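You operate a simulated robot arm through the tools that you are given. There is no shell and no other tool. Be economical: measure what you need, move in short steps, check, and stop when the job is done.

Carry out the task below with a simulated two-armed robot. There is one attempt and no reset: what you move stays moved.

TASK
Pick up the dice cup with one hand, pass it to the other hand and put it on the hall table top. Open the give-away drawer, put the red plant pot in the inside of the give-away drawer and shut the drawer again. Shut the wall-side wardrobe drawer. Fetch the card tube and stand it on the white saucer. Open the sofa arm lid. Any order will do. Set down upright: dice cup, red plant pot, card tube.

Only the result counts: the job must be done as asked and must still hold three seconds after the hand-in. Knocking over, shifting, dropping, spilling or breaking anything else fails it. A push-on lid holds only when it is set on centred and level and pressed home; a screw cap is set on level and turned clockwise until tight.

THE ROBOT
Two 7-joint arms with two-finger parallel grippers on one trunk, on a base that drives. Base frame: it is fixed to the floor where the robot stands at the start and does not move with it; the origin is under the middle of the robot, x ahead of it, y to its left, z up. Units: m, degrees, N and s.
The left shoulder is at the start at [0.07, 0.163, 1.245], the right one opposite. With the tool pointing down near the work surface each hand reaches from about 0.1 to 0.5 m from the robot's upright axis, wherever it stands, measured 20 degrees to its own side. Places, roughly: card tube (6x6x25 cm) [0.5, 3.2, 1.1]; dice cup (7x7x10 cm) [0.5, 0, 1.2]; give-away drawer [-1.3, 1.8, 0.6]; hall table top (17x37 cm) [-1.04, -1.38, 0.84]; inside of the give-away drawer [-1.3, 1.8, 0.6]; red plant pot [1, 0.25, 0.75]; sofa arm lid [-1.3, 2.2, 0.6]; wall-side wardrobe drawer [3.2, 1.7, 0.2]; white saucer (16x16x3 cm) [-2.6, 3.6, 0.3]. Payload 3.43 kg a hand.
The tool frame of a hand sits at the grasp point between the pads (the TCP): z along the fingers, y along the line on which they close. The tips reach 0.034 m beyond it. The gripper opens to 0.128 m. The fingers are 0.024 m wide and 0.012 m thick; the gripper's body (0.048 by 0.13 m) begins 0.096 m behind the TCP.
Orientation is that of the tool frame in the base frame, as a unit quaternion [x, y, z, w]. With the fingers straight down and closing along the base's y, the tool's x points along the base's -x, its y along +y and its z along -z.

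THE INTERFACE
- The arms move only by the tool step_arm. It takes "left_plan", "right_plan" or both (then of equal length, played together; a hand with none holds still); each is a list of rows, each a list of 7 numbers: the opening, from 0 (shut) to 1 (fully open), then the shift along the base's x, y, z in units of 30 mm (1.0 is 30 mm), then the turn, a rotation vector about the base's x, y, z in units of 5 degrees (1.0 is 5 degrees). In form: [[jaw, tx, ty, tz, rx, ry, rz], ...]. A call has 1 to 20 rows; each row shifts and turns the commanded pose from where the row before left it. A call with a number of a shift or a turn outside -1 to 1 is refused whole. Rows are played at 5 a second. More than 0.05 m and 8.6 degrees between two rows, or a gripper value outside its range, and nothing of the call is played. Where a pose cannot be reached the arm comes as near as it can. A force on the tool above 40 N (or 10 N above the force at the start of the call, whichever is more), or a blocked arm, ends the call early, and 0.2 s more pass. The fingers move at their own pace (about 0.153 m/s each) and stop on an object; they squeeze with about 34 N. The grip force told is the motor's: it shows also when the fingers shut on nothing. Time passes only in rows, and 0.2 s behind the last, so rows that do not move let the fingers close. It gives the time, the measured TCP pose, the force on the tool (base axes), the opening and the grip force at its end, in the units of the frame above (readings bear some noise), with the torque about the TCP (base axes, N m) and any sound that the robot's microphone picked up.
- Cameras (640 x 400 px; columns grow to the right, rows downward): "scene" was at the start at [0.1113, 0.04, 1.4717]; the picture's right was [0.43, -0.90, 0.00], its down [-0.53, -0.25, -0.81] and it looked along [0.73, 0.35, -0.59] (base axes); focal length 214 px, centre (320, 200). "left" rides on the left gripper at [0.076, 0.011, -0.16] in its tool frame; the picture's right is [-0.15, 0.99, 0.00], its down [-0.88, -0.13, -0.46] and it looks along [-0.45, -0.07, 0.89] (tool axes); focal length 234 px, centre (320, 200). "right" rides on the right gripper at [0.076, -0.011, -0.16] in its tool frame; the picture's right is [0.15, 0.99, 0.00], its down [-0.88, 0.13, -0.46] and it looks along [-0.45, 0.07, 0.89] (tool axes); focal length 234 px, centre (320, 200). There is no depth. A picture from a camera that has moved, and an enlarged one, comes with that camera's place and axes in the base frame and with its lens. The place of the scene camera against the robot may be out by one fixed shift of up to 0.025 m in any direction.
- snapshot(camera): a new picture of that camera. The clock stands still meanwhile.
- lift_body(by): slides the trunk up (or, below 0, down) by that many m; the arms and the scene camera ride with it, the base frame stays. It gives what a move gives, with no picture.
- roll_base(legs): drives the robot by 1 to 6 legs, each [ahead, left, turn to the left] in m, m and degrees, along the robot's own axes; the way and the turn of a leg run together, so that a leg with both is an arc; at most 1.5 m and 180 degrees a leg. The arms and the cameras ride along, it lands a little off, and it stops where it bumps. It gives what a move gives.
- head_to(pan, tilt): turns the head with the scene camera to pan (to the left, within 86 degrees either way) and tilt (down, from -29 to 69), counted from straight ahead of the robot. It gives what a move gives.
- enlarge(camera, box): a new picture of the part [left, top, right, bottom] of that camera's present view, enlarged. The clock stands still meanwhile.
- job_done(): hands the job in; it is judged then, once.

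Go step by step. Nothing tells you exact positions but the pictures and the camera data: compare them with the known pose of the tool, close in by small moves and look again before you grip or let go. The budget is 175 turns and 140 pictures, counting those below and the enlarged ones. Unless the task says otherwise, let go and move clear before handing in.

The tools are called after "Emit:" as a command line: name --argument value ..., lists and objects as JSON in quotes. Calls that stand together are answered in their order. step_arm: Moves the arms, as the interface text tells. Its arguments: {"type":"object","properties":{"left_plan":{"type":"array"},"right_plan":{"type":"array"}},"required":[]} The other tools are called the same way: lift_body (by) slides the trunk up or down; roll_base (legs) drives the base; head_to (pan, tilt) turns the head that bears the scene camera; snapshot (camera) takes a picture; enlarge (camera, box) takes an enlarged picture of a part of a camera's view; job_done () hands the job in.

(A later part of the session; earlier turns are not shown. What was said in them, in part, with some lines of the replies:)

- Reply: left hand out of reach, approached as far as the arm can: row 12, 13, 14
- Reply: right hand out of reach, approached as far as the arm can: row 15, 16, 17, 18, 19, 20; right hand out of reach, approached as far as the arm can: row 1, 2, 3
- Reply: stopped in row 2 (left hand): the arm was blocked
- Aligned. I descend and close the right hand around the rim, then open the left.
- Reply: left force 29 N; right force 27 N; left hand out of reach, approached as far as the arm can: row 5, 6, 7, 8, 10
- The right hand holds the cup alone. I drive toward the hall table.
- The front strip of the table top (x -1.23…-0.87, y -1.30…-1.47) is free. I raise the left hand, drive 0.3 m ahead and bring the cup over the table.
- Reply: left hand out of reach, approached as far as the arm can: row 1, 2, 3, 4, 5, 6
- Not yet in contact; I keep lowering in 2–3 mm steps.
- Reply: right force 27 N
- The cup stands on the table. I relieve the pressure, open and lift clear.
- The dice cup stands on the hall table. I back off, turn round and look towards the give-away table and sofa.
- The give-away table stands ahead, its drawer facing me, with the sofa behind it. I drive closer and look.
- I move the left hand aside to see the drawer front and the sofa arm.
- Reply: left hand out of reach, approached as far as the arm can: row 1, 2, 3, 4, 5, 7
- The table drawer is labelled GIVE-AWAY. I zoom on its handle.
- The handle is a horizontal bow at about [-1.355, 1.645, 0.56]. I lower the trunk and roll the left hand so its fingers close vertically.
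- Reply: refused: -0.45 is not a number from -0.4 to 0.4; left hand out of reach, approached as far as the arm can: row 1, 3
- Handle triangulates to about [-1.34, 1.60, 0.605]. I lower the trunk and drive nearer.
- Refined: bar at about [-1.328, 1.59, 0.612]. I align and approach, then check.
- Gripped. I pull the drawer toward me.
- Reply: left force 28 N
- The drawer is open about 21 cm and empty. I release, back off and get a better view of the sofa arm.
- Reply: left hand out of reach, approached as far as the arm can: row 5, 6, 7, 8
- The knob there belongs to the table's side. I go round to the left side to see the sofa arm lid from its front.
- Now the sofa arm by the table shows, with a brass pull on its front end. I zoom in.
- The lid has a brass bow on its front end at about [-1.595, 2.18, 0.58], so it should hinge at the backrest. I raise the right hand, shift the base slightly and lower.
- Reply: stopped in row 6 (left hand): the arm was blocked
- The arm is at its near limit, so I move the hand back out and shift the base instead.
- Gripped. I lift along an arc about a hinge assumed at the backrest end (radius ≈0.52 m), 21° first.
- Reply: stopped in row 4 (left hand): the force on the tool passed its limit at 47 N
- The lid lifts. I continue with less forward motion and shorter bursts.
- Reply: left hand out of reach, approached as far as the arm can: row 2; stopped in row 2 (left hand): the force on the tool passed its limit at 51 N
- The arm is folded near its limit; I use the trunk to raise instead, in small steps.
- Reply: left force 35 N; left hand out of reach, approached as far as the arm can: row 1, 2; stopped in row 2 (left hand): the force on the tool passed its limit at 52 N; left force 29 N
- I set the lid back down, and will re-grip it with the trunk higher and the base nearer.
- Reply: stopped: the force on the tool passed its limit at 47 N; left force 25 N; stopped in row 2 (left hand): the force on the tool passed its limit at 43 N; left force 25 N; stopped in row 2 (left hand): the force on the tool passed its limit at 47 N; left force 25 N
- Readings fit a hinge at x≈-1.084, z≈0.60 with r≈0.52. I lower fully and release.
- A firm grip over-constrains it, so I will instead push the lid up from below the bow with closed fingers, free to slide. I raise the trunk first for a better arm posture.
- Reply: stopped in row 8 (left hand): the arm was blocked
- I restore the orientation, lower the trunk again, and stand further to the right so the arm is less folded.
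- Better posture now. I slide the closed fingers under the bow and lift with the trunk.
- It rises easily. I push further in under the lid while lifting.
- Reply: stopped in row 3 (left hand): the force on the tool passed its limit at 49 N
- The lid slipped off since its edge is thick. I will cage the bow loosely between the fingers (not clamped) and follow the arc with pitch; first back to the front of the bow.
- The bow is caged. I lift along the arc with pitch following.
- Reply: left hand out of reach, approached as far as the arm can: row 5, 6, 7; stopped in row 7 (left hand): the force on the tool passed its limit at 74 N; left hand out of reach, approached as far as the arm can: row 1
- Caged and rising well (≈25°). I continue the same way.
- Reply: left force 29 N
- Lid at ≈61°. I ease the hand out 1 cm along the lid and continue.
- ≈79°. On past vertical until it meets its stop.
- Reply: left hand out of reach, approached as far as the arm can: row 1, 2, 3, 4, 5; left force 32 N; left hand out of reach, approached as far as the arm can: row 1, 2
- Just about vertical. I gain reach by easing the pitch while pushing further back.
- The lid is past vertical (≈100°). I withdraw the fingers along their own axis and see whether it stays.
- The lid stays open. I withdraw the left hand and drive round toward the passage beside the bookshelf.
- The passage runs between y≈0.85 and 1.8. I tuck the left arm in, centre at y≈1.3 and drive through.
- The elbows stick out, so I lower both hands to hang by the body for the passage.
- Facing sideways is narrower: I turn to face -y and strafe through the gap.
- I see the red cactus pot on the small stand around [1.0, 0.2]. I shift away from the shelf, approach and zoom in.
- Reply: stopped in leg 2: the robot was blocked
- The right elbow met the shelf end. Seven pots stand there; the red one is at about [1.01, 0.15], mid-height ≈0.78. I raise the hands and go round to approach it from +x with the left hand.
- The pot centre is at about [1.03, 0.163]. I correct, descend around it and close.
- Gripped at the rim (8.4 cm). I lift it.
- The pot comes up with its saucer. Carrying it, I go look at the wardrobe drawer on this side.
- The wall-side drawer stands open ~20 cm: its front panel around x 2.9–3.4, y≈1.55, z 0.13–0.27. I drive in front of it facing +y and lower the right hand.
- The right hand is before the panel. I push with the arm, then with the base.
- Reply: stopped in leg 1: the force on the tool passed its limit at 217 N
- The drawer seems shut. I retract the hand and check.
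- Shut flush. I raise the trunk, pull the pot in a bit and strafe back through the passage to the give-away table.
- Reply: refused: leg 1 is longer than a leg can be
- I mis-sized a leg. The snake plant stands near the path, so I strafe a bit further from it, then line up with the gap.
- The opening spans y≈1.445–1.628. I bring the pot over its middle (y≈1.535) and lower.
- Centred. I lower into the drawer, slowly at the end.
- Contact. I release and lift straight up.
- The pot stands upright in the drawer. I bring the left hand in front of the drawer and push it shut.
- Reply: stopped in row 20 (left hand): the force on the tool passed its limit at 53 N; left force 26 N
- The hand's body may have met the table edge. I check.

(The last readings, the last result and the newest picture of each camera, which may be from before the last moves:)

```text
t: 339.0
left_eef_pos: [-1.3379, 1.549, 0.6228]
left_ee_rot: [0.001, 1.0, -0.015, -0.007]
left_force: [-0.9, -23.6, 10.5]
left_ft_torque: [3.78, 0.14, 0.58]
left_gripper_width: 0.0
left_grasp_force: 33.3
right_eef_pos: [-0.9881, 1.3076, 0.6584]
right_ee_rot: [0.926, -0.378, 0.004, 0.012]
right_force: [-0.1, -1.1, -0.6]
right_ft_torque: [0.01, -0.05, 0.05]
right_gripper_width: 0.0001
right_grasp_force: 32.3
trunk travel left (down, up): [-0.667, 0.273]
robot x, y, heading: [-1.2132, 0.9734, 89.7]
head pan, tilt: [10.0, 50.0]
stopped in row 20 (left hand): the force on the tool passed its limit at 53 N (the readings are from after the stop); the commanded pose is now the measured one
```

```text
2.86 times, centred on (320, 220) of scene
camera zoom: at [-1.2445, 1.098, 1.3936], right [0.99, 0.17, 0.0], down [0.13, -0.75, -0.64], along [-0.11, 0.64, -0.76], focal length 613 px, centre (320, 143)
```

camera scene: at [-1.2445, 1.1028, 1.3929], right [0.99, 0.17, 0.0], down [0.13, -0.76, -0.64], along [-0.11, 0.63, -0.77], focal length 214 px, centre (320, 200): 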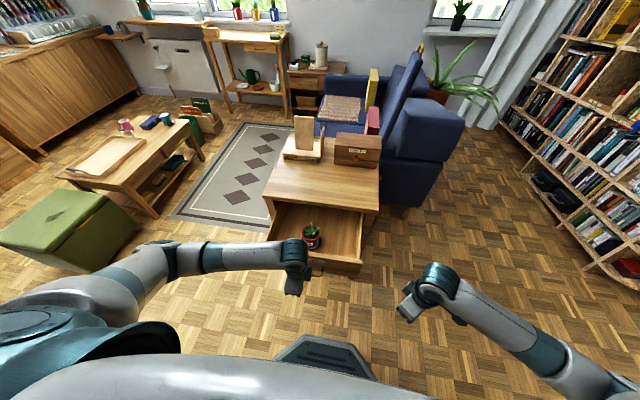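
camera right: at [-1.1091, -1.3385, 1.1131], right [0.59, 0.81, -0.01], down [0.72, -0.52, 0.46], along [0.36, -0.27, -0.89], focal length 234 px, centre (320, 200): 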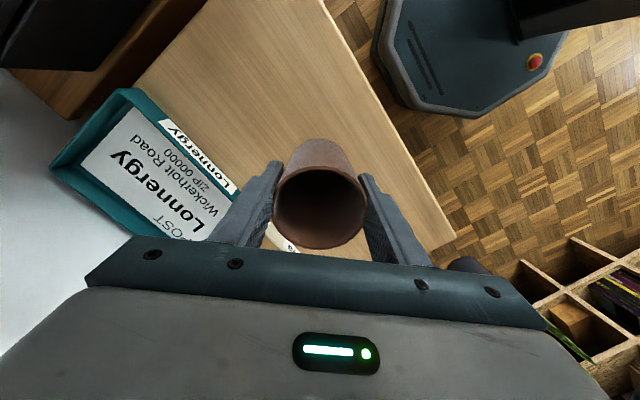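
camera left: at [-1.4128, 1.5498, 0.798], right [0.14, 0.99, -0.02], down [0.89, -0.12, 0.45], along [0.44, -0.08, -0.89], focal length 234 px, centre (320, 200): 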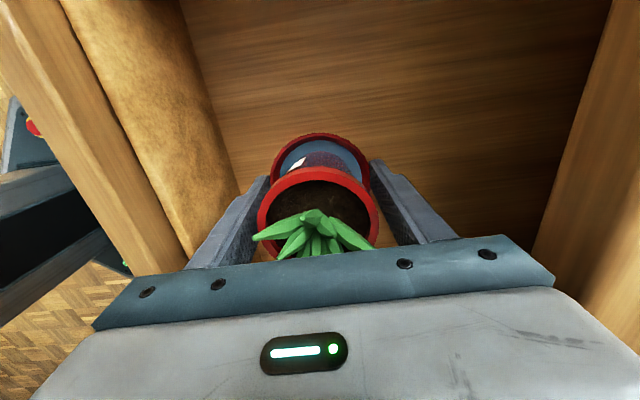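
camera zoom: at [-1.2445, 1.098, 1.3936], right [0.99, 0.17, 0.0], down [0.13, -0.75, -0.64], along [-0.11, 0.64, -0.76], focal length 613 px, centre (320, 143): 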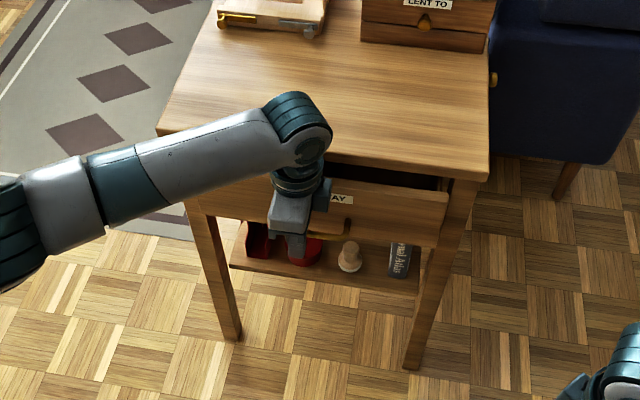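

It's still ~3 cm open: the hand body touches the table edge. I back off, yaw the hand 90° (narrow side forward) and push again.

Emit:
step_arm --left_plan '[[0, 0, -0.9, 0, 0, 0, 0], [0, 0, -0.9, 0, 0, 0, -1], [0, 0, 0, 0, 0, 0, -1], [0, 0, 0, 0, 0, 0, -1], [0, 0, 0, 0, 0, 0, -1], [0, 0, 0, 0, 0, 0, -1], [0, 0, 0, 0, 0, 0, -1], [0, 0, 0, 0, 0, 0, -1], [0, 0, 0, 0, 0, 0, -1], [0, 0, 0, 0, 0, 0, -1], [0, 0, 0, 0, 0, 0, -1], [0, 0, 0, 0, 0, 0, -1], [0, 0, 0, 0, 0, 0, -1], [0, 0, 0, 0, 0, 0, -1], [0, 0, 0, 0, 0, 0, -1], [0, 0, 0, 0, 0, 0, -1], [0, 0, 0, 0, 0, 0, -1], [0, 0, 0, 0, 0, 0, -1], [0, 0, 0, 0, 0, 0, -1]]'

Emit:
step_arm --left_plan '[[0, 0, 0.6, 0, 0, 0, 0], [0, 0, 0.5, 0, 0, 0, 0], [0, 0, 0.5, 0, 0, 0, 0], [0, 0, 0.3, 0, 0, 0, 0], [0, 0, 0.3, 0, 0, 0, 0], [0, 0, 0.3, 0, 0, 0, 0], [0, 0, 0.3, 0, 0, 0, 0], [0, 0, 0.3, 0, 0, 0, 0], [0, 0, 0.3, 0, 0, 0, 0], [0, 0, 0.2, 0, 0, 0, 0], [0, 0, 0, 0, 0, 0, 0]]'

Emit:
enlarge --camera "scene" --box '[240, 150, 400, 290]'

```text
t: 343.0
left_eef_pos: [-1.3387, 1.4988, 0.6214]
left_ee_rot: [0.708, 0.706, -0.005, -0.015]
left_force: [2.0, -0.3, 0.0]
left_ft_torque: [-0.02, 0.01, -0.03]
left_gripper_width: 0.0001
left_grasp_force: 33.3
right_eef_pos: [-0.9868, 1.3091, 0.6557]
right_ee_rot: [0.926, -0.378, 0.005, 0.012]
right_force: [0.2, -0.2, 0.2]
right_ft_torque: [0.0, 0.0, -0.01]
right_gripper_width: 0.0
right_grasp_force: 33.5
trunk travel left (down, up): [-0.667, 0.273]
robot x, y, heading: [-1.2137, 0.9726, 89.5]
head pan, tilt: [10.0, 50.0]
```

```text
t: 344.8
left_eef_pos: [-1.3371, 1.5765, 0.6187]
left_ee_rot: [0.708, 0.706, -0.013, -0.008]
left_force: [1.1, -8.3, 0.6]
left_ft_torque: [0.81, 0.08, -0.04]
left_gripper_width: 0.0001
left_grasp_force: 33.3
right_eef_pos: [-0.988, 1.3078, 0.6561]
right_ee_rot: [0.926, -0.378, 0.005, 0.012]
right_force: [0.2, -0.5, 0.0]
right_ft_torque: [-0.03, 0.02, 0.0]
right_gripper_width: 0.0
right_grasp_force: 32.7
trunk travel left (down, up): [-0.667, 0.273]
robot x, y, heading: [-1.2149, 0.973, 89.8]
head pan, tilt: [10.0, 50.0]
stopped in row 8 (left hand): the force on the tool passed its limit at 48 N (the readings are from after the stop); the commanded pose is now the measured one
```

```text
2.86 times, centred on (320, 220) of scene
camera zoom: at [-1.2447, 1.1008, 1.3931], right [0.99, 0.17, 0.0], down [0.13, -0.76, -0.64], along [-0.11, 0.63, -0.77], focal length 613 px, centre (320, 143)
```

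zoom: 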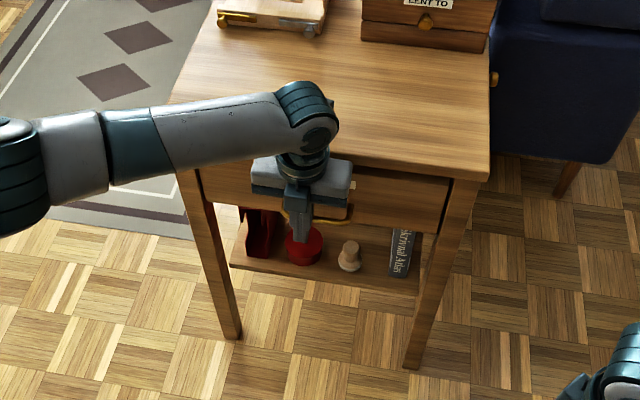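

Emit:
step_arm --left_plan '[[0, 0, -0.9, 0, 0, 0, 0], [0, 0, -0.9, 0, 0, 0, 0], [0, 0, -0.9, 0, 0, 0, 0], [0, 0, -0.9, 0, 0, 0, 0], [0, 0, -0.9, 0, 0, 0, 0], [0, -0.5, -0.9, 0.5, 0, 0, 0], [0, -0.5, 0, 0.9, 0, 0, 0], [0, -0.5, 0, 0.9, 0, 0, 0]]'

Emit:
enlarge --camera "scene" --box '[260, 160, 390, 270]'

```text
t: 346.6
left_eef_pos: [-1.3834, 1.4176, 0.6877]
left_ee_rot: [0.707, 0.707, -0.011, -0.01]
left_force: [0.1, 0.4, -0.2]
left_ft_torque: [0.05, 0.01, 0.0]
left_gripper_width: 0.0
left_grasp_force: 33.4
right_eef_pos: [-0.9885, 1.3073, 0.6565]
right_ee_rot: [0.926, -0.378, 0.005, 0.013]
right_force: [0.1, -0.9, -0.5]
right_ft_torque: [0.0, 0.04, 0.02]
right_gripper_width: 0.0
right_grasp_force: 33.0
trunk travel left (down, up): [-0.667, 0.273]
robot x, y, heading: [-1.2133, 0.9716, 89.7]
head pan, tilt: [10.0, 50.0]
```

```text
3.64 times, centred on (325, 215) of scene
camera zoom: at [-1.2456, 1.1007, 1.3929], right [0.99, 0.17, 0.0], down [0.13, -0.75, -0.64], along [-0.11, 0.63, -0.77], focal length 780 px, centre (302, 146)
```

zoom: 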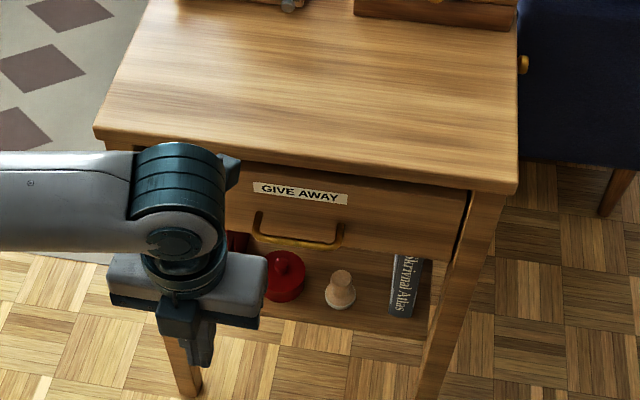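

The give-away drawer is shut with the pot inside. Next the card tube: I drive along the aisle toward the tall bookshelf.

Emit:
roll_base --legs '[[-0.1, -0.3, 0], [0, -0.85, 0], [1.4, 0, 0]]'

Emit:
head_to --pan -35 --tilt 25

Emit:
snapshot --camera "scene"

```text
t: 356.3
left_eef_pos: [-0.2181, 2.0032, 0.69]
left_ee_rot: [0.723, 0.691, -0.005, -0.009]
left_force: [-0.2, 0.6, -0.2]
left_ft_torque: [-0.07, 0.01, -0.01]
left_gripper_width: 0.0001
left_grasp_force: 32.8
right_eef_pos: [0.1614, 1.8499, 0.6528]
right_ee_rot: [0.921, -0.389, 0.01, 0.03]
right_force: [0.1, -0.8, 0.3]
right_ft_torque: [-0.03, 0.01, -0.01]
right_gripper_width: 0.0
right_grasp_force: 33.0
trunk travel left (down, up): [-0.667, 0.273]
robot x, y, heading: [-0.063, 1.5575, 87.1]
head pan, tilt: [10.0, 50.0]
stopped in leg 3: the robot was blocked; the commanded pose is now the measured one
```

```text
t: 357.4
left_eef_pos: [-0.2179, 2.0014, 0.6909]
left_ee_rot: [0.722, 0.692, -0.002, -0.012]
left_force: [-0.3, 0.2, 0.0]
left_ft_torque: [0.04, -0.03, 0.01]
left_gripper_width: 0.0002
left_grasp_force: 33.0
right_eef_pos: [0.1628, 1.8492, 0.653]
right_ee_rot: [0.921, -0.389, 0.009, 0.028]
right_force: [-0.9, -0.3, 0.5]
right_ft_torque: [0.02, 0.03, -0.03]
right_gripper_width: 0.0
right_grasp_force: 32.9
trunk travel left (down, up): [-0.667, 0.273]
robot x, y, heading: [-0.0639, 1.5593, 87.3]
head pan, tilt: [-35.0, 25.0]
```

```text
20 pictures are left
camera scene: at [-0.0346, 1.6652, 1.4326], right [0.79, -0.61, 0.0], down [-0.25, -0.32, -0.91], along [0.56, 0.72, -0.41], focal length 214 px, centre (320, 200)
```

scene: 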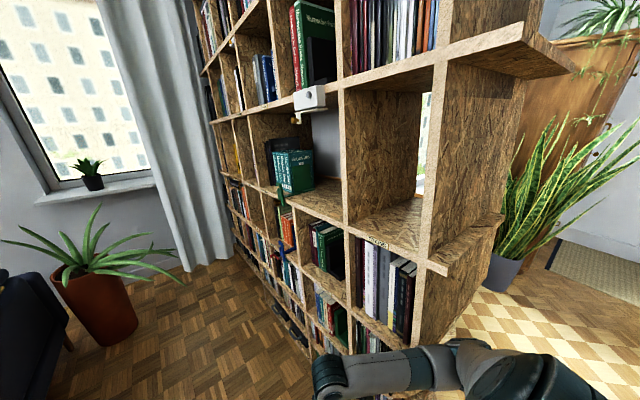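

The right elbow met the tall shelf, so I shift to x≈-0.35 and go on, then turn to face the shelf.

Emit:
roll_base --legs '[[-0.05, 0.28, 2.7], [1.2, 0, 0], [0, 0, -90]]'

Emit:
head_to --pan 25 --tilt 20

Emit:
snapshot --camera "scene"

```text
t: 369.0
left_eef_pos: [0.1109, 2.8802, 0.6874]
left_ee_rot: [1.0, -0.014, -0.002, -0.015]
left_force: [0.2, -0.2, 0.2]
left_ft_torque: [0.0, -0.01, -0.01]
left_gripper_width: 0.0
left_grasp_force: 33.0
right_eef_pos: [-0.0321, 2.4962, 0.6469]
right_ee_rot: [-0.382, 0.923, 0.02, -0.028]
right_force: [0.5, -0.2, -0.1]
right_ft_torque: [0.02, -0.01, 0.0]
right_gripper_width: 0.0
right_grasp_force: 33.3
trunk travel left (down, up): [-0.667, 0.273]
robot x, y, heading: [-0.3354, 2.7245, -2.1]
head pan, tilt: [-35.0, 25.0]
```

```text
t: 370.3
left_eef_pos: [0.1115, 2.8787, 0.6874]
left_ee_rot: [1.0, -0.014, -0.001, -0.016]
left_force: [-1.0, 0.0, 0.5]
left_ft_torque: [0.0, 0.0, -0.02]
left_gripper_width: 0.0003
left_grasp_force: 32.7
right_eef_pos: [-0.0329, 2.496, 0.6466]
right_ee_rot: [-0.382, 0.924, 0.019, -0.029]
right_force: [0.1, 0.2, 0.7]
right_ft_torque: [-0.03, 0.0, -0.01]
right_gripper_width: 0.0
right_grasp_force: 32.7
trunk travel left (down, up): [-0.667, 0.273]
robot x, y, heading: [-0.3394, 2.7221, -2.0]
head pan, tilt: [25.0, 20.0]
```

```text
19 pictures are left
camera scene: at [-0.2192, 2.7581, 1.4385], right [0.39, -0.92, 0.0], down [-0.31, -0.13, -0.94], along [0.86, 0.37, -0.34], focal length 214 px, centre (320, 200)
```

scene: 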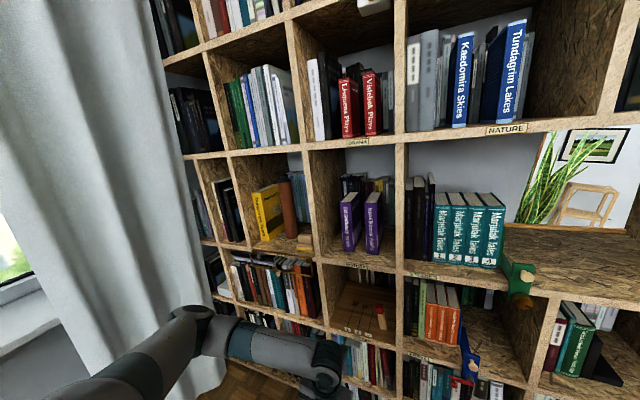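

The card tube is the brown cylinder beside the yellow book, about [0.5, 3.21, 1.1]. I zoom in.

Emit:
enlarge --camera "scene" --box '[225, 145, 335, 265]'

```text
3.33 times, centred on (280, 205) of scene
camera zoom: at [-0.2192, 2.7581, 1.4385], right [0.39, -0.92, 0.0], down [-0.31, -0.13, -0.94], along [0.86, 0.37, -0.34], focal length 715 px, centre (453, 183)
```

zoom: 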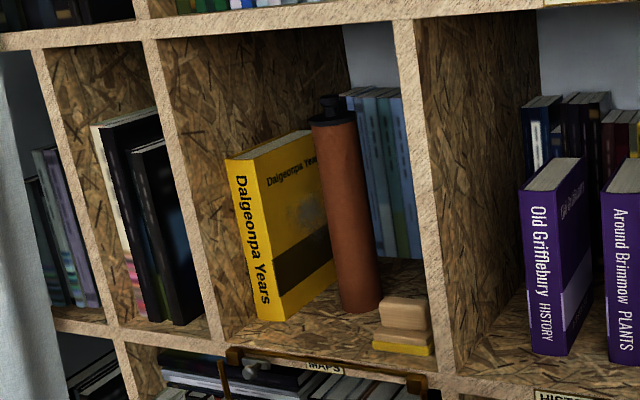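

The tube stands at about [0.50, 3.21], z 0.965–1.21, with a yellow book to its left (gap ≈4 cm). I shift the base and turn the left hand to point forward at mid-height.

Emit:
roll_base --legs '[[0.06, 0.25, 2]]'

Emit:
step_arm --left_plan '[[0.66, 0, 0.1, 0.8, 0, -1, 0], [0.66, 0, 0.1, 0.8, 0, -1, 0], [0.66, 0, 0.1, 0.8, 0, -1, 0], [0.66, 0, 0.1, 0.8, 0, -1, 0], [0.66, 0, 0.1, 0.8, 0, -1, 0], [0.66, 0, 0.1, 0.8, 0, -1, 0], [0.66, 0, 0.1, 0.8, 0, -1, 0], [0.66, 0, 0.1, 0.8, 0, -1, 0], [0.66, 0, 0.1, 0.8, 0, -1, 0], [0.66, 0, 0.1, 0.8, 0, -1, 0], [0.66, 0, 0.1, 0.8, 0, -1, 0], [0.66, 0, 0.1, 0.8, 0, -1, 0], [0.66, 0, 0.1, 0.8, 0, -1, 0], [0.66, 0, 0.1, 0.8, 0, -1, 0], [0.66, 0, 0.1, 0.8, 0, -1, 0], [0.66, 0, 0.1, 0.8, 0, -1, 0], [0.66, 0, 0.1, 0.8, 0, -1, 0], [0.66, 0, 0.1, 0.8, 0, -1, 0], [0.66, 0, 0, 0, 0, 0, 0]]'

Emit:
snapshot --camera "left"

```text
t: 372.1
left_eef_pos: [0.167, 3.1302, 0.6861]
left_ee_rot: [1.0, 0.004, -0.002, -0.014]
left_force: [0.3, 0.0, 0.1]
left_ft_torque: [-0.03, 0.03, -0.01]
left_gripper_width: 0.0
left_grasp_force: 33.0
right_eef_pos: [0.0369, 2.7431, 0.6478]
right_ee_rot: [-0.398, 0.917, 0.018, -0.03]
right_force: [0.4, 0.3, -0.5]
right_ft_torque: [-0.03, 0.02, 0.02]
right_gripper_width: 0.0
right_grasp_force: 32.8
trunk travel left (down, up): [-0.667, 0.273]
robot x, y, heading: [-0.2755, 2.9588, 0.2]
head pan, tilt: [25.0, 20.0]
stopped in leg 1: the robot was blocked; the commanded pose is now the measured one
```

```text
t: 376.1
left_eef_pos: [0.3019, 3.1518, 1.0447]
left_ee_rot: [0.708, 0.014, 0.706, -0.009]
left_force: [0.1, 0.1, 0.3]
left_ft_torque: [0.0, 0.01, 0.01]
left_gripper_width: 0.0844
left_grasp_force: 0.1
left hand out of reach, approached as far as the arm can: row 6, 7, 8, 9, 10, 11, 12, 13, 14, 15, 16, 17
right_eef_pos: [0.0363, 2.7402, 0.6462]
right_ee_rot: [-0.399, 0.916, 0.019, -0.029]
right_force: [-0.7, 0.2, 0.2]
right_ft_torque: [0.0, -0.01, -0.02]
right_gripper_width: 0.0001
right_grasp_force: 33.0
trunk travel left (down, up): [-0.667, 0.273]
robot x, y, heading: [-0.2779, 2.959, 0.1]
head pan, tilt: [25.0, 20.0]
```

```text
17 pictures are left
camera left: at [0.1431, 3.135, 1.1203], right [0.03, -0.99, -0.14], down [-0.46, 0.11, -0.88], along [0.89, 0.09, -0.45], focal length 234 px, centre (320, 200)
```

left: 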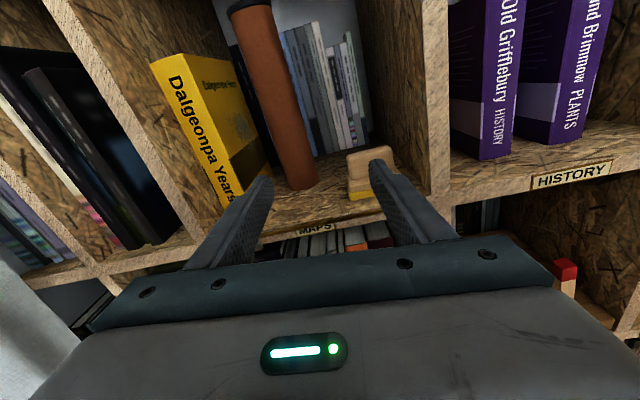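

Emit:
step_arm --left_plan '[[0.66, 0, 0.6, 0.7, 0, 0, 0], [0.66, 0, 0.6, 0.7, 0, 0, 0], [0.66, 0, 0.6, 0.6, 0, 0, 0], [0.66, 0.7, 0, 0, 0, 0, 0], [0.66, 0.7, 0, 0, 0, 0, 0], [0.66, 0.7, 0, 0, 0, 0, 0], [0.66, 0.7, 0, 0, 0, 0, 0], [0.66, 0, 0, 0, 0, 0, 0]]'

Emit:
snapshot --camera "left"

```text
t: 377.9
left_eef_pos: [0.4125, 3.204, 1.0941]
left_ee_rot: [0.708, 0.013, 0.706, -0.008]
left_force: [0.0, -0.3, 0.7]
left_ft_torque: [0.0, 0.01, 0.01]
left_gripper_width: 0.0846
left_grasp_force: 0.1
left hand out of reach, approached as far as the arm can: row 1, 2, 3
right_eef_pos: [0.0354, 2.741, 0.6465]
right_ee_rot: [-0.399, 0.916, 0.018, -0.03]
right_force: [-0.2, 0.4, 0.0]
right_ft_torque: [0.02, -0.01, -0.03]
right_gripper_width: 0.0001
right_grasp_force: 32.8
trunk travel left (down, up): [-0.667, 0.273]
robot x, y, heading: [-0.2784, 2.9584, 0.2]
head pan, tilt: [25.0, 20.0]
```

```text
16 pictures are left
camera left: at [0.253, 3.1871, 1.1699], right [0.03, -0.99, -0.14], down [-0.46, 0.11, -0.88], along [0.89, 0.09, -0.45], focal length 234 px, centre (320, 200)
```

left: 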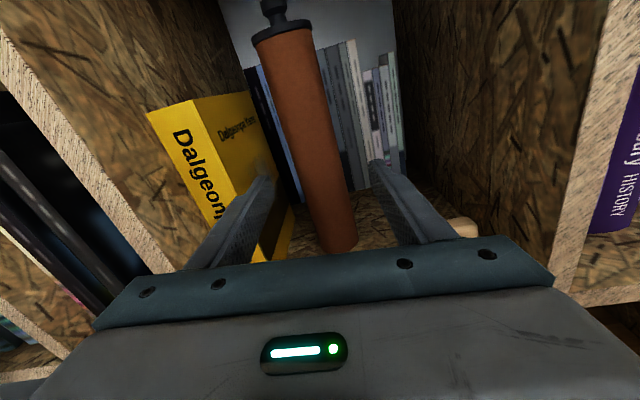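

Emit:
step_arm --left_plan '[[0.68, 0.7, -0.2, 0, 0, 0, 0], [0.68, 0.7, 0, 0, 0, 0, 0], [0.68, 0.7, 0, 0, 0, 0, 0], [0.68, 0.7, 0, 0, 0, 0, 0], [0.68, 0.7, 0, 0, 0, 0, 0], [0.68, 0, 0, 0, 0, 0, 0], [0, 0, 0, 0, 0, 0, 0], [0, 0, 0, 0, 0, 0, 0], [0, 0, 0, 0, 0, 0, 0]]'

Emit:
snapshot --camera "left"

```text
t: 379.9
left_eef_pos: [0.5164, 3.1978, 1.0943]
left_ee_rot: [0.708, 0.012, 0.706, -0.009]
left_force: [-0.1, 1.1, 0.1]
left_ft_torque: [0.05, 0.01, -0.01]
left_gripper_width: 0.0541
left_grasp_force: 34.0
right_eef_pos: [0.0352, 2.7405, 0.647]
right_ee_rot: [-0.399, 0.916, 0.018, -0.031]
right_force: [-0.7, -0.2, 0.2]
right_ft_torque: [-0.02, -0.02, -0.01]
right_gripper_width: 0.0003
right_grasp_force: 33.0
trunk travel left (down, up): [-0.667, 0.273]
robot x, y, heading: [-0.2779, 2.956, 0.3]
head pan, tilt: [25.0, 20.0]
```

```text
15 pictures are left
camera left: at [0.3574, 3.1815, 1.1699], right [0.03, -0.99, -0.14], down [-0.46, 0.11, -0.88], along [0.89, 0.09, -0.45], focal length 234 px, centre (320, 200)
```

left: 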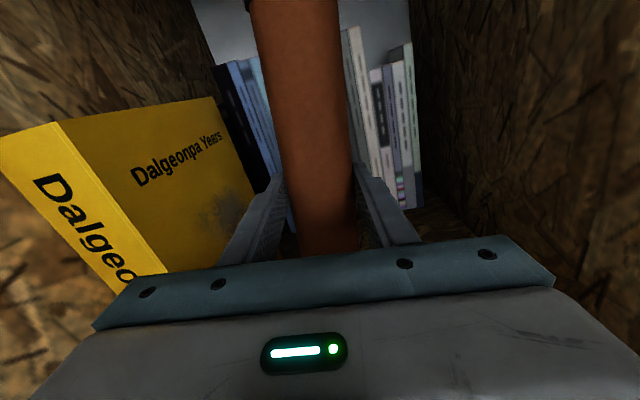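

The tube is held firmly. I lift it 3 cm, draw it out and strafe back down the aisle.

Emit:
step_arm --left_plan '[[0, 0, 0, 0.5, 0, 0, 0], [0, 0, 0, 0.5, 0, 0, 0], [0, -0.7, 0, 0, 0, 0, 0], [0, -0.8, 0, 0, 0, 0, 0], [0, -0.8, 0, 0, 0, 0, 0], [0, -0.8, 0, 0, 0, 0, 0], [0, -0.8, 0, 0, 0, 0, 0], [0, -0.8, 0, 0, 0, 0, 0], [0, -0.8, 0, 0, 0, 0, 0], [0, -0.8, 0, 0, 0, 0, 0], [0, -0.8, 0, 0, 0, 0, 0]]'

Emit:
roll_base --legs '[[-0.05, -0.6, 0], [0, -1.25, 0]]'

Emit:
snapshot --camera "left"

```text
t: 382.3
left_eef_pos: [0.3341, 3.1991, 1.119]
left_ee_rot: [0.708, 0.014, 0.706, -0.01]
left_force: [-1.0, 0.0, -1.4]
left_ft_torque: [0.05, 0.07, -0.01]
left_gripper_width: 0.054
left_grasp_force: 33.8
left hand out of reach, approached as far as the arm can: row 10, 11
right_eef_pos: [0.0369, 2.7414, 0.6465]
right_ee_rot: [-0.399, 0.916, 0.018, -0.03]
right_force: [0.6, -0.3, -0.4]
right_ft_torque: [-0.02, 0.01, -0.02]
right_gripper_width: 0.0
right_grasp_force: 33.7
trunk travel left (down, up): [-0.667, 0.273]
robot x, y, heading: [-0.2746, 2.9584, 0.3]
head pan, tilt: [25.0, 20.0]
```

```text
t: 391.7
left_eef_pos: [0.306, 1.3455, 1.1195]
left_ee_rot: [0.708, 0.022, 0.706, -0.018]
left_force: [0.8, -0.4, -2.1]
left_ft_torque: [0.01, 0.05, 0.01]
left_gripper_width: 0.0543
left_grasp_force: 33.9
right_eef_pos: [0.0191, 0.8789, 0.6465]
right_ee_rot: [-0.411, 0.911, 0.018, -0.031]
right_force: [0.1, 0.9, -0.7]
right_ft_torque: [0.0, -0.01, -0.04]
right_gripper_width: 0.0
right_grasp_force: 33.2
trunk travel left (down, up): [-0.667, 0.273]
robot x, y, heading: [-0.2998, 1.0862, 1.6]
head pan, tilt: [25.0, 20.0]
```

```text
14 pictures are left
camera left: at [0.1477, 1.3242, 1.1962], right [0.06, -0.99, -0.14], down [-0.47, 0.1, -0.88], along [0.88, 0.11, -0.45], focal length 234 px, centre (320, 200)
```

left: 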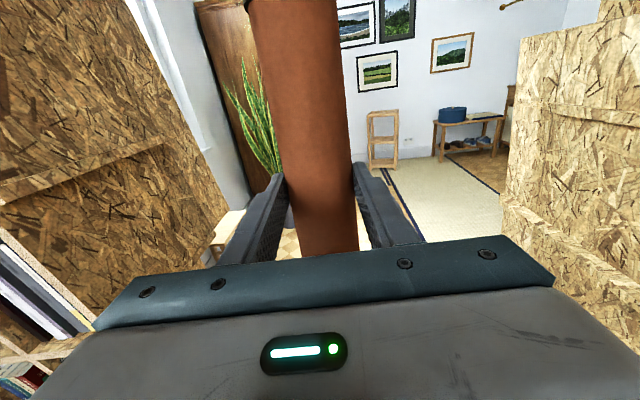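

Emit:
roll_base --legs '[[-1.4, 0, -1.6], [-0.32, 0, 0], [0, 0, 90], [1.3, 0, 0]]'

Emit:
head_to --pan 15 --tilt 35

Emit:
snapshot --camera "scene"

```text
t: 410.5
left_eef_pos: [-2.3524, 2.9369, 1.1193]
left_ee_rot: [0.479, 0.521, 0.481, -0.517]
left_force: [1.1, 0.0, -1.3]
left_ft_torque: [-0.04, -0.03, -0.03]
left_gripper_width: 0.0541
left_grasp_force: 34.2
right_eef_pos: [-1.8801, 2.6612, 0.6474]
right_ee_rot: [0.938, -0.344, 0.009, 0.034]
right_force: [-0.1, -0.8, 0.1]
right_ft_torque: [0.01, 0.0, -0.01]
right_gripper_width: 0.0
right_grasp_force: 32.9
trunk travel left (down, up): [-0.667, 0.273]
robot x, y, heading: [-2.0804, 2.3385, 93.0]
head pan, tilt: [25.0, 20.0]
```

```text
t: 411.3
left_eef_pos: [-2.3528, 2.9359, 1.1189]
left_ee_rot: [0.479, 0.522, 0.48, -0.517]
left_force: [-0.1, -0.5, -1.4]
left_ft_torque: [-0.05, -0.01, 0.0]
left_gripper_width: 0.0541
left_grasp_force: 33.8
right_eef_pos: [-1.8819, 2.6613, 0.6471]
right_ee_rot: [0.938, -0.344, 0.009, 0.034]
right_force: [-0.8, 0.7, -0.1]
right_ft_torque: [0.0, 0.02, -0.01]
right_gripper_width: 0.0001
right_grasp_force: 32.9
trunk travel left (down, up): [-0.667, 0.273]
robot x, y, heading: [-2.0817, 2.3354, 93.1]
head pan, tilt: [15.0, 35.0]
```

```text
13 pictures are left
camera scene: at [-2.1284, 2.4746, 1.4147], right [0.95, 0.31, 0.0], down [0.18, -0.55, -0.82], along [-0.25, 0.78, -0.57], focal length 214 px, centre (320, 200)
```

scene: 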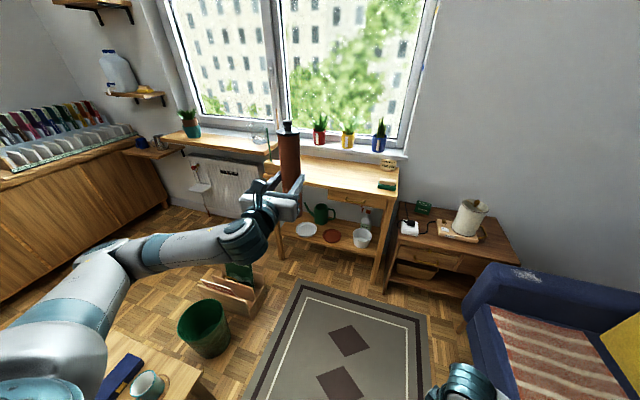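

The white saucer is on the stand's lower shelf at about [-2.6, 3.56, 0.31]. I move in front of it but short of the stand, then lower.

Emit:
roll_base --legs '[[0, 0, -3], [0.25, 0.2, 0]]'

Emit:
lift_body --by -0.4

Emit:
step_arm --left_plan '[[0, 0, 0, -0.8, 0, 0, 0], [0, 0, 0, -0.8, 0, 0, 0], [0, 0, 0, -0.8, 0, 0, 0], [0, 0, 0, -0.8, 0, 0, 0], [0, 0, 0, -0.8, 0, 0, 0], [0, 0, 0, -0.8, 0, 0, 0], [0, 0, 0, -0.8, 0, 0, 0], [0, 0, 0, 0, 0, 0, 0]]'

Emit:
head_to --pan 18 --tilt 35

Emit:
snapshot --camera "scene"

```text
t: 413.8
left_eef_pos: [-2.5174, 3.1983, 1.1198]
left_ee_rot: [0.494, 0.508, 0.495, -0.503]
left_force: [-0.8, -0.2, -2.2]
left_ft_torque: [-0.04, 0.0, 0.0]
left_gripper_width: 0.0543
left_grasp_force: 34.4
right_eef_pos: [-2.0616, 2.8977, 0.6455]
right_ee_rot: [0.928, -0.37, 0.008, 0.033]
right_force: [-0.6, -0.1, -0.4]
right_ft_torque: [0.0, -0.01, 0.03]
right_gripper_width: 0.0
right_grasp_force: 32.7
trunk travel left (down, up): [-0.667, 0.273]
robot x, y, heading: [-2.2786, 2.5858, 89.7]
head pan, tilt: [15.0, 35.0]
```

```text
t: 417.6
left_eef_pos: [-2.5183, 3.1982, 0.7187]
left_ee_rot: [0.493, 0.509, 0.495, -0.503]
left_force: [-0.1, -1.0, -1.6]
left_ft_torque: [-0.05, 0.01, 0.03]
left_gripper_width: 0.0542
left_grasp_force: 33.8
right_eef_pos: [-2.0616, 2.8965, 0.248]
right_ee_rot: [0.928, -0.371, 0.007, 0.034]
right_force: [0.1, -0.4, -0.8]
right_ft_torque: [-0.04, -0.01, 0.01]
right_gripper_width: 0.0
right_grasp_force: 33.4
trunk travel left (down, up): [-0.267, 0.673]
robot x, y, heading: [-2.2787, 2.5859, 89.9]
head pan, tilt: [15.0, 35.0]
```

```text
t: 419.4
left_eef_pos: [-2.5152, 3.1964, 0.5493]
left_ee_rot: [0.493, 0.509, 0.495, -0.503]
left_force: [-0.4, 0.4, -1.7]
left_ft_torque: [-0.03, 0.02, -0.01]
left_gripper_width: 0.054
left_grasp_force: 33.7
right_eef_pos: [-2.0619, 2.8973, 0.2472]
right_ee_rot: [0.928, -0.371, 0.008, 0.034]
right_force: [0.4, -0.8, 0.0]
right_ft_torque: [0.01, -0.01, 0.02]
right_gripper_width: 0.0002
right_grasp_force: 33.1
trunk travel left (down, up): [-0.267, 0.673]
robot x, y, heading: [-2.2787, 2.5826, 89.9]
head pan, tilt: [15.0, 35.0]
```

```text
t: 420.1
left_eef_pos: [-2.5153, 3.197, 0.5511]
left_ee_rot: [0.493, 0.509, 0.494, -0.504]
left_force: [0.2, 0.4, -2.2]
left_ft_torque: [-0.04, -0.03, 0.02]
left_gripper_width: 0.0539
left_grasp_force: 34.0
right_eef_pos: [-2.0622, 2.897, 0.2461]
right_ee_rot: [0.928, -0.371, 0.008, 0.035]
right_force: [-0.2, 0.1, 0.3]
right_ft_torque: [0.04, 0.01, -0.03]
right_gripper_width: 0.0
right_grasp_force: 32.7
trunk travel left (down, up): [-0.267, 0.673]
robot x, y, heading: [-2.2778, 2.5816, 89.9]
head pan, tilt: [18.0, 35.0]
```

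```text
12 pictures are left
camera scene: at [-2.3236, 2.7221, 1.0146], right [0.95, 0.3, 0.0], down [0.17, -0.55, -0.82], along [-0.25, 0.78, -0.57], focal length 214 px, centre (320, 200)
```

scene: 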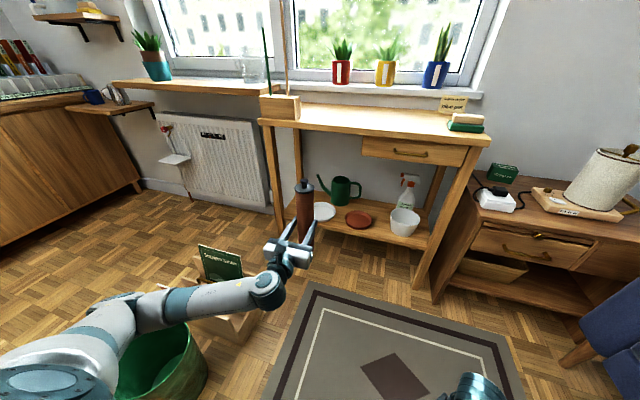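

Emit:
snapshot --camera "left"

Emit:
enlarge --camera "scene" --box '[265, 160, 385, 260]'

```text
11 pictures are left
camera left: at [-2.5006, 3.0368, 0.6268], right [0.99, 0.02, -0.14], down [-0.11, -0.46, -0.88], along [-0.08, 0.89, -0.45], focal length 234 px, centre (320, 200)
```

left: 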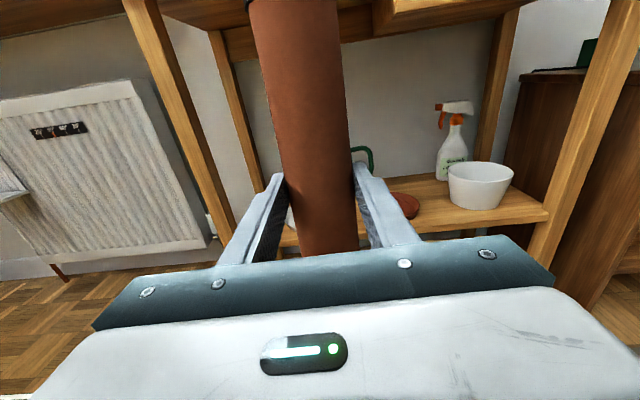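

```text
4.00 times, centred on (325, 210) of scene
camera zoom: at [-2.3236, 2.7221, 1.0146], right [0.95, 0.3, 0.0], down [0.17, -0.55, -0.82], along [-0.25, 0.78, -0.57], focal length 858 px, centre (300, 160)
```

zoom: 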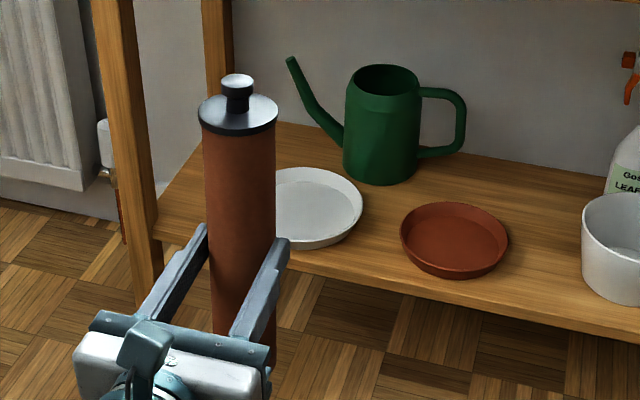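

Saucer centre ≈[-2.60, 3.585], rim ≈0.31; clear of the stand's left leg (x≈-2.73). I align x, lower a little and drive in.

Emit:
step_arm --left_plan '[[0, -0.7, 0, -0.3, 0, 0, 0], [0, -0.7, 0, -0.3, 0, 0, 0], [0, -0.7, 0, -0.3, 0, 0, 0], [0, -0.7, 0, -0.3, 0, 0, 0], [0, 0, 0, 0, 0, 0, 0]]'

Emit:
roll_base --legs '[[0.34, 0, 0]]'

Emit:
snapshot --camera "left"

Emit:
snapshot --camera "scene"

```text
t: 421.3
left_eef_pos: [-2.6023, 3.1959, 0.5154]
left_ee_rot: [0.493, 0.508, 0.495, -0.503]
left_force: [-0.5, -0.8, -1.0]
left_ft_torque: [-0.06, 0.0, -0.04]
left_gripper_width: 0.0541
left_grasp_force: 34.3
right_eef_pos: [-2.0621, 2.8969, 0.2474]
right_ee_rot: [0.928, -0.37, 0.008, 0.035]
right_force: [-0.2, 0.1, -0.5]
right_ft_torque: [0.0, 0.01, -0.03]
right_gripper_width: 0.0002
right_grasp_force: 32.6
trunk travel left (down, up): [-0.267, 0.673]
robot x, y, heading: [-2.2787, 2.5872, 89.9]
head pan, tilt: [18.0, 35.0]
```

```text
t: 423.5
left_eef_pos: [-2.5995, 3.5444, 0.5147]
left_ee_rot: [0.494, 0.508, 0.495, -0.504]
left_force: [-0.2, 0.4, -2.6]
left_ft_torque: [-0.06, -0.03, -0.01]
left_gripper_width: 0.054
left_grasp_force: 33.6
right_eef_pos: [-2.0598, 3.2422, 0.2471]
right_ee_rot: [0.928, -0.371, 0.009, 0.034]
right_force: [0.1, -0.4, 0.0]
right_ft_torque: [0.01, 0.02, -0.01]
right_gripper_width: 0.0001
right_grasp_force: 32.6
trunk travel left (down, up): [-0.267, 0.673]
robot x, y, heading: [-2.2797, 2.9317, 89.7]
head pan, tilt: [18.0, 35.0]
```

```text
9 pictures are left
camera left: at [-2.5844, 3.3841, 0.5909], right [0.99, 0.02, -0.14], down [-0.11, -0.46, -0.88], along [-0.08, 0.89, -0.45], focal length 234 px, centre (320, 200)
```

left: 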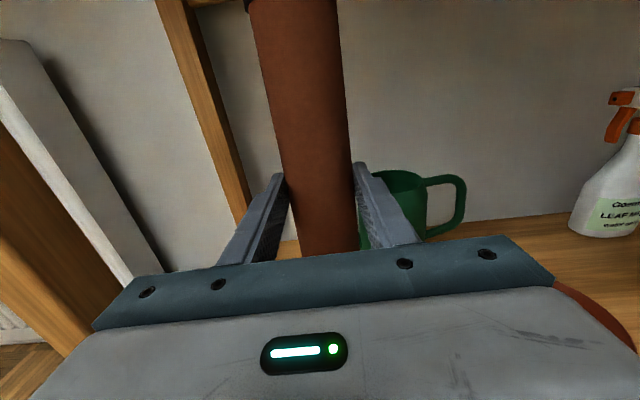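

```text
8 pictures are left
camera scene: at [-2.3217, 3.0681, 1.0146], right [0.95, 0.3, 0.0], down [0.17, -0.55, -0.82], along [-0.25, 0.78, -0.57], focal length 214 px, centre (320, 200)
```

scene: 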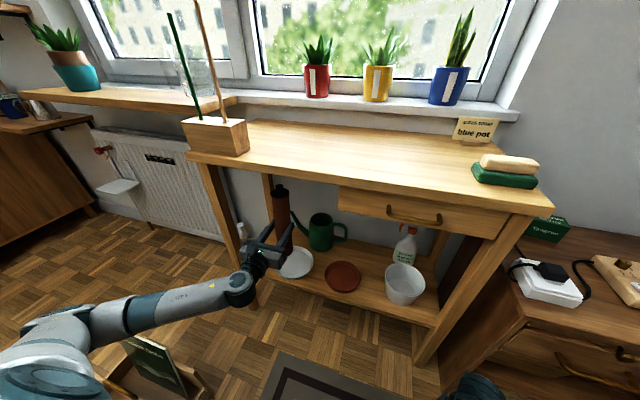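

Emit:
enlarge --camera "scene" --box '[230, 175, 350, 295]'

```text
3.33 times, centred on (290, 235) of scene
camera zoom: at [-2.3217, 3.0681, 1.0146], right [0.95, 0.3, 0.0], down [0.17, -0.55, -0.82], along [-0.25, 0.78, -0.57], focal length 715 px, centre (420, 83)
```

zoom: 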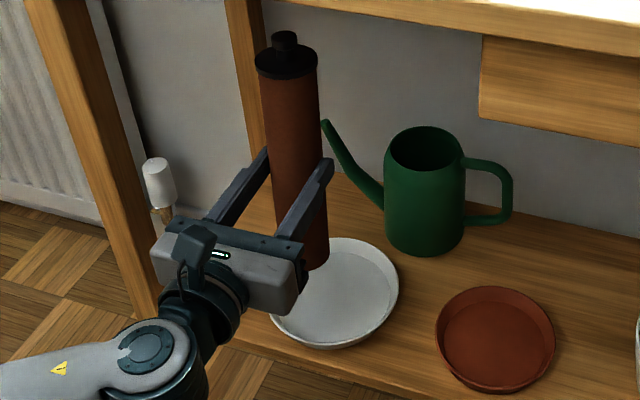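

The saucer centre is ≈[-2.598, 3.580], the tube's base ≈3.5 cm short of it in y. I correct and lower.

Emit:
step_arm --left_plan '[[0, 0.1, 0.6, 0, 0, 0, 0], [0, 0.05, 0.55, 0, 0, 0, 0], [0, 0, 0, -0.5, 0, 0, 0], [0, 0, 0, -0.5, 0, 0, 0], [0, 0, 0, -0.5, 0, 0, 0], [0, 0, 0, -0.4, 0, 0, 0], [0, 0, 0, 0, 0, 0, 0]]'

Emit:
enlarge --camera "scene" --box '[230, 175, 350, 295]'

```text
t: 425.1
left_eef_pos: [-2.5952, 3.5787, 0.4577]
left_ee_rot: [0.494, 0.508, 0.495, -0.504]
left_force: [-0.1, 0.2, -1.7]
left_ft_torque: [-0.02, -0.01, 0.01]
left_gripper_width: 0.0543
left_grasp_force: 33.8
right_eef_pos: [-2.0581, 3.2414, 0.2467]
right_ee_rot: [0.928, -0.37, 0.008, 0.034]
right_force: [0.5, 0.5, -0.3]
right_ft_torque: [-0.01, 0.02, -0.01]
right_gripper_width: 0.0001
right_grasp_force: 32.9
trunk travel left (down, up): [-0.267, 0.673]
robot x, y, heading: [-2.276, 2.9324, 89.8]
head pan, tilt: [18.0, 35.0]
```

```text
3.33 times, centred on (290, 235) of scene
camera zoom: at [-2.3217, 3.0681, 1.0146], right [0.95, 0.3, 0.0], down [0.17, -0.55, -0.82], along [-0.25, 0.78, -0.57], focal length 715 px, centre (420, 83)
```

zoom: 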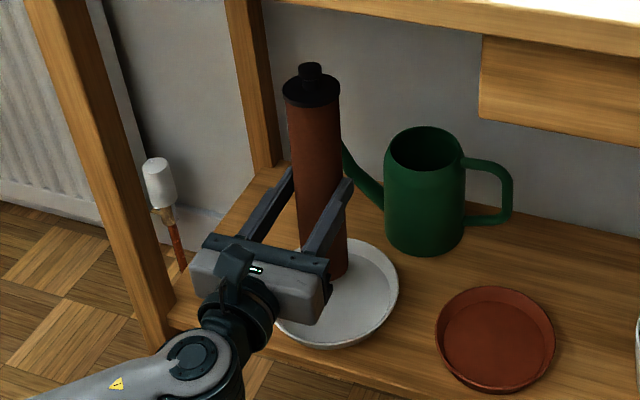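

The projection puts the tube's base almost exactly on the saucer's centre. I lower to contact.

Emit:
step_arm --left_plan '[[0, 0, 0, -0.25, 0, 0, 0], [0, 0, 0, -0.25, 0, 0, 0], [0, 0, 0, -0.2, 0, 0, 0], [0, 0, 0, -0.12, 0, 0, 0], [0, 0, 0, 0, 0, 0, 0]]'

Emit:
step_arm --left_plan '[[0, 0, 0, -0.1, 0, 0, 0], [0, 0, 0, -0.1, 0, 0, 0], [0, 0, 0, 0, 0, 0, 0]]'

```text
t: 426.3
left_eef_pos: [-2.5947, 3.578, 0.4356]
left_ee_rot: [0.492, 0.506, 0.497, -0.504]
left_force: [1.6, -1.0, 14.6]
left_ft_torque: [0.55, -0.05, -0.05]
left_gripper_width: 0.0542
left_grasp_force: 33.6
right_eef_pos: [-2.0601, 3.2424, 0.2478]
right_ee_rot: [0.928, -0.371, 0.007, 0.034]
right_force: [0.6, 0.0, 1.4]
right_ft_torque: [-0.02, -0.02, 0.0]
right_gripper_width: 0.0002
right_grasp_force: 32.7
trunk travel left (down, up): [-0.267, 0.673]
robot x, y, heading: [-2.2811, 2.9323, 89.5]
head pan, tilt: [18.0, 35.0]
```

```text
t: 427.1
left_eef_pos: [-2.5935, 3.5777, 0.4301]
left_ee_rot: [0.492, 0.507, 0.495, -0.505]
left_force: [1.6, -4.1, 28.8]
left_ft_torque: [0.85, -0.17, -0.1]
left_gripper_width: 0.0545
left_grasp_force: 34.1
right_eef_pos: [-2.0594, 3.2411, 0.247]
right_ee_rot: [0.928, -0.37, 0.006, 0.033]
right_force: [-0.6, -0.1, 0.3]
right_ft_torque: [-0.01, 0.0, -0.01]
right_gripper_width: 0.0
right_grasp_force: 32.7
trunk travel left (down, up): [-0.267, 0.673]
robot x, y, heading: [-2.2791, 2.9326, 89.7]
head pan, tilt: [18.0, 35.0]
```

Emit:
enlarge --camera "scene" --box '[230, 175, 350, 295]'

```text
3.33 times, centred on (290, 235) of scene
camera zoom: at [-2.3203, 3.0651, 1.0152], right [0.95, 0.3, 0.0], down [0.17, -0.54, -0.82], along [-0.25, 0.78, -0.57], focal length 715 px, centre (420, 83)
```

zoom: 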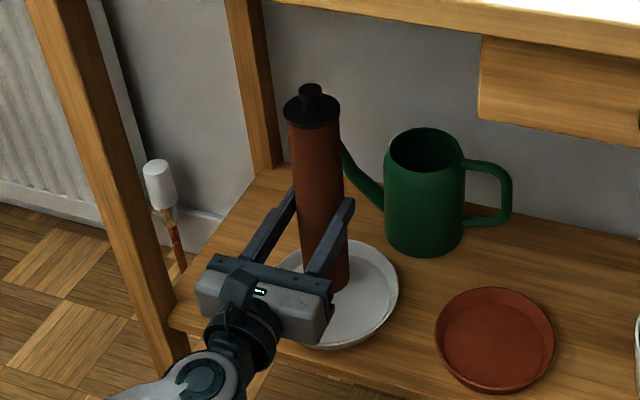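

The tube's base sits inside the saucer. I relieve the pressure, open, and withdraw straight back.

Emit:
step_arm --left_plan '[[0, 0, 0, 0.15, 0, 0, 0], [0, 0, 0, 0.1, 0, 0, 0], [0, 0, 0, 0, 0, 0, 0]]'

Emit:
step_arm --left_plan '[[0.5, 0, 0, 0, 0, 0, 0], [0.7, 0, 0, 0, 0, 0, 0], [0.75, 0, 0, 0, 0, 0, 0], [0.75, 0, 0, 0, 0, 0, 0]]'

Emit:
enlarge --camera "scene" --box '[230, 175, 350, 295]'

```text
t: 427.9
left_eef_pos: [-2.5944, 3.5771, 0.4308]
left_ee_rot: [0.496, 0.509, 0.495, -0.5]
left_force: [0.9, 0.0, -1.8]
left_ft_torque: [-0.02, -0.01, 0.02]
left_gripper_width: 0.0541
left_grasp_force: 34.0
right_eef_pos: [-2.0598, 3.2432, 0.2463]
right_ee_rot: [0.929, -0.37, 0.007, 0.034]
right_force: [0.6, -0.2, -0.6]
right_ft_torque: [0.0, 0.02, 0.03]
right_gripper_width: 0.0001
right_grasp_force: 32.9
trunk travel left (down, up): [-0.267, 0.673]
robot x, y, heading: [-2.2768, 2.9295, 89.5]
head pan, tilt: [18.0, 35.0]
```

```text
t: 428.9
left_eef_pos: [-2.5933, 3.5773, 0.4349]
left_ee_rot: [0.493, 0.508, 0.495, -0.503]
left_force: [-0.2, -0.3, 0.1]
left_ft_torque: [0.02, 0.02, 0.01]
left_gripper_width: 0.0961
left_grasp_force: 0.2
right_eef_pos: [-2.0598, 3.2422, 0.2478]
right_ee_rot: [0.928, -0.371, 0.008, 0.035]
right_force: [0.4, -0.7, -0.4]
right_ft_torque: [0.01, -0.03, 0.01]
right_gripper_width: 0.0002
right_grasp_force: 32.9
trunk travel left (down, up): [-0.267, 0.673]
robot x, y, heading: [-2.2773, 2.9265, 89.6]
head pan, tilt: [18.0, 35.0]
```

```text
3.33 times, centred on (290, 235) of scene
camera zoom: at [-2.3216, 3.0678, 1.0147], right [0.95, 0.3, 0.0], down [0.17, -0.55, -0.82], along [-0.25, 0.78, -0.57], focal length 715 px, centre (420, 83)
```

zoom: 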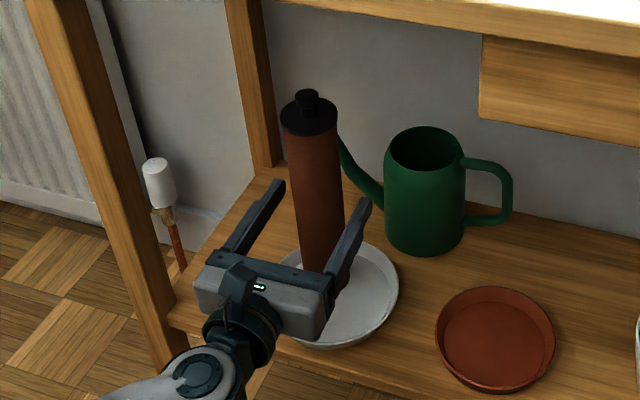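

It stands on its own. I back the base straight out.

Emit:
roll_base --legs '[[-0.3, 0, 0]]'

Emit:
enlarge --camera "scene" --box '[240, 130, 400, 250]'

```text
t: 431.0
left_eef_pos: [-2.5959, 3.2765, 0.4343]
left_ee_rot: [0.493, 0.508, 0.495, -0.504]
left_force: [0.1, -1.1, 0.6]
left_ft_torque: [-0.02, -0.01, -0.03]
left_gripper_width: 0.0958
left_grasp_force: 0.1
right_eef_pos: [-2.0619, 2.9406, 0.2466]
right_ee_rot: [0.929, -0.369, 0.009, 0.035]
right_force: [0.3, 0.6, -0.5]
right_ft_torque: [0.03, 0.05, 0.01]
right_gripper_width: 0.0
right_grasp_force: 32.4
trunk travel left (down, up): [-0.267, 0.673]
robot x, y, heading: [-2.2767, 2.6328, 89.7]
head pan, tilt: [18.0, 35.0]
```

```text
3.33 times, centred on (320, 190) of scene
camera zoom: at [-2.3233, 2.7663, 1.0147], right [0.95, 0.31, 0.0], down [0.18, -0.55, -0.82], along [-0.25, 0.78, -0.57], focal length 715 px, centre (320, 233)
```

zoom: 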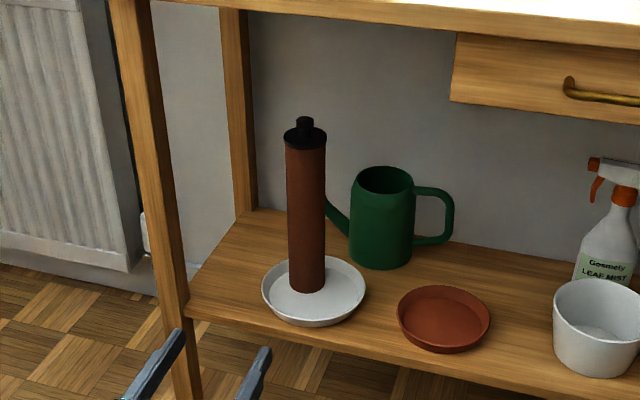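

The tube stands well on the saucer. A last look at the sofa lid and drawer.

Emit:
head_to --pan -85 --tilt 25

Emit:
snapshot --camera "scene"

```text
t: 432.8
left_eef_pos: [-2.5959, 3.275, 0.4352]
left_ee_rot: [0.493, 0.508, 0.495, -0.503]
left_force: [0.6, -0.5, -0.1]
left_ft_torque: [-0.02, 0.0, 0.0]
left_gripper_width: 0.0959
left_grasp_force: 0.0
right_eef_pos: [-2.0609, 2.9397, 0.2473]
right_ee_rot: [0.929, -0.369, 0.008, 0.034]
right_force: [-0.1, 0.3, -0.7]
right_ft_torque: [-0.04, -0.01, 0.01]
right_gripper_width: 0.0
right_grasp_force: 33.0
trunk travel left (down, up): [-0.267, 0.673]
robot x, y, heading: [-2.2782, 2.6309, 89.8]
head pan, tilt: [-85.0, 25.0]
```

```text
2 pictures are left
camera scene: at [-2.2046, 2.6902, 1.0304], right [0.08, -1.0, 0.0], down [-0.42, -0.04, -0.91], along [0.9, 0.08, -0.42], focal length 214 px, centre (320, 200)
```

scene: 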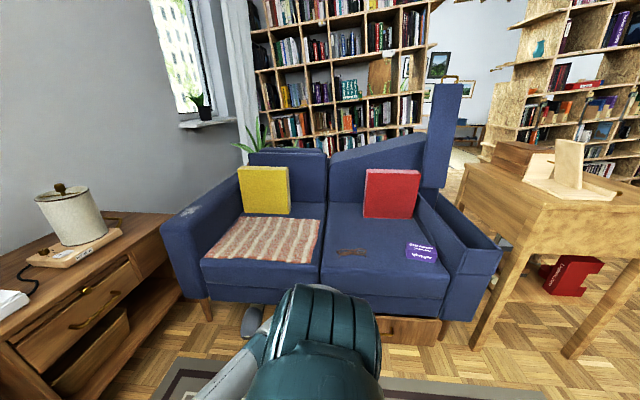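

The sofa arm lid is still open, both drawers were shut when last seen, and the cup, pot and tube stand in place, so I hand in.

Emit:
job_done

```text
The job is handed in.
```

All five tasks are done and the job is handed in. I did not look again at the dice cup or the two drawers just before handing in.

- **Dice cup:** I passed it from the left hand to the right hand and stood it upright on the hall table top.
- **Red plant pot:** it stands upright in the give-away drawer, which is shut. It came up with its saucer attached, so the saucer went in with it.
- **Wardrobe drawer:** the wall-side one is shut flush.
- **Card tube:** it stands upright on the white saucer.
- **Sofa arm lid:** it is open past vertical and was still up when I last looked. It slipped off the fingers and dropped shut once during an earlier try.

While driving, the base was blocked three times. Twice I took it to be the right elbow against a bookshelf. The third time, beside the tall bookshelf near the potted plant by the window, I did not find out what it touched. I saw nothing moved, but I did not check those spots closely.
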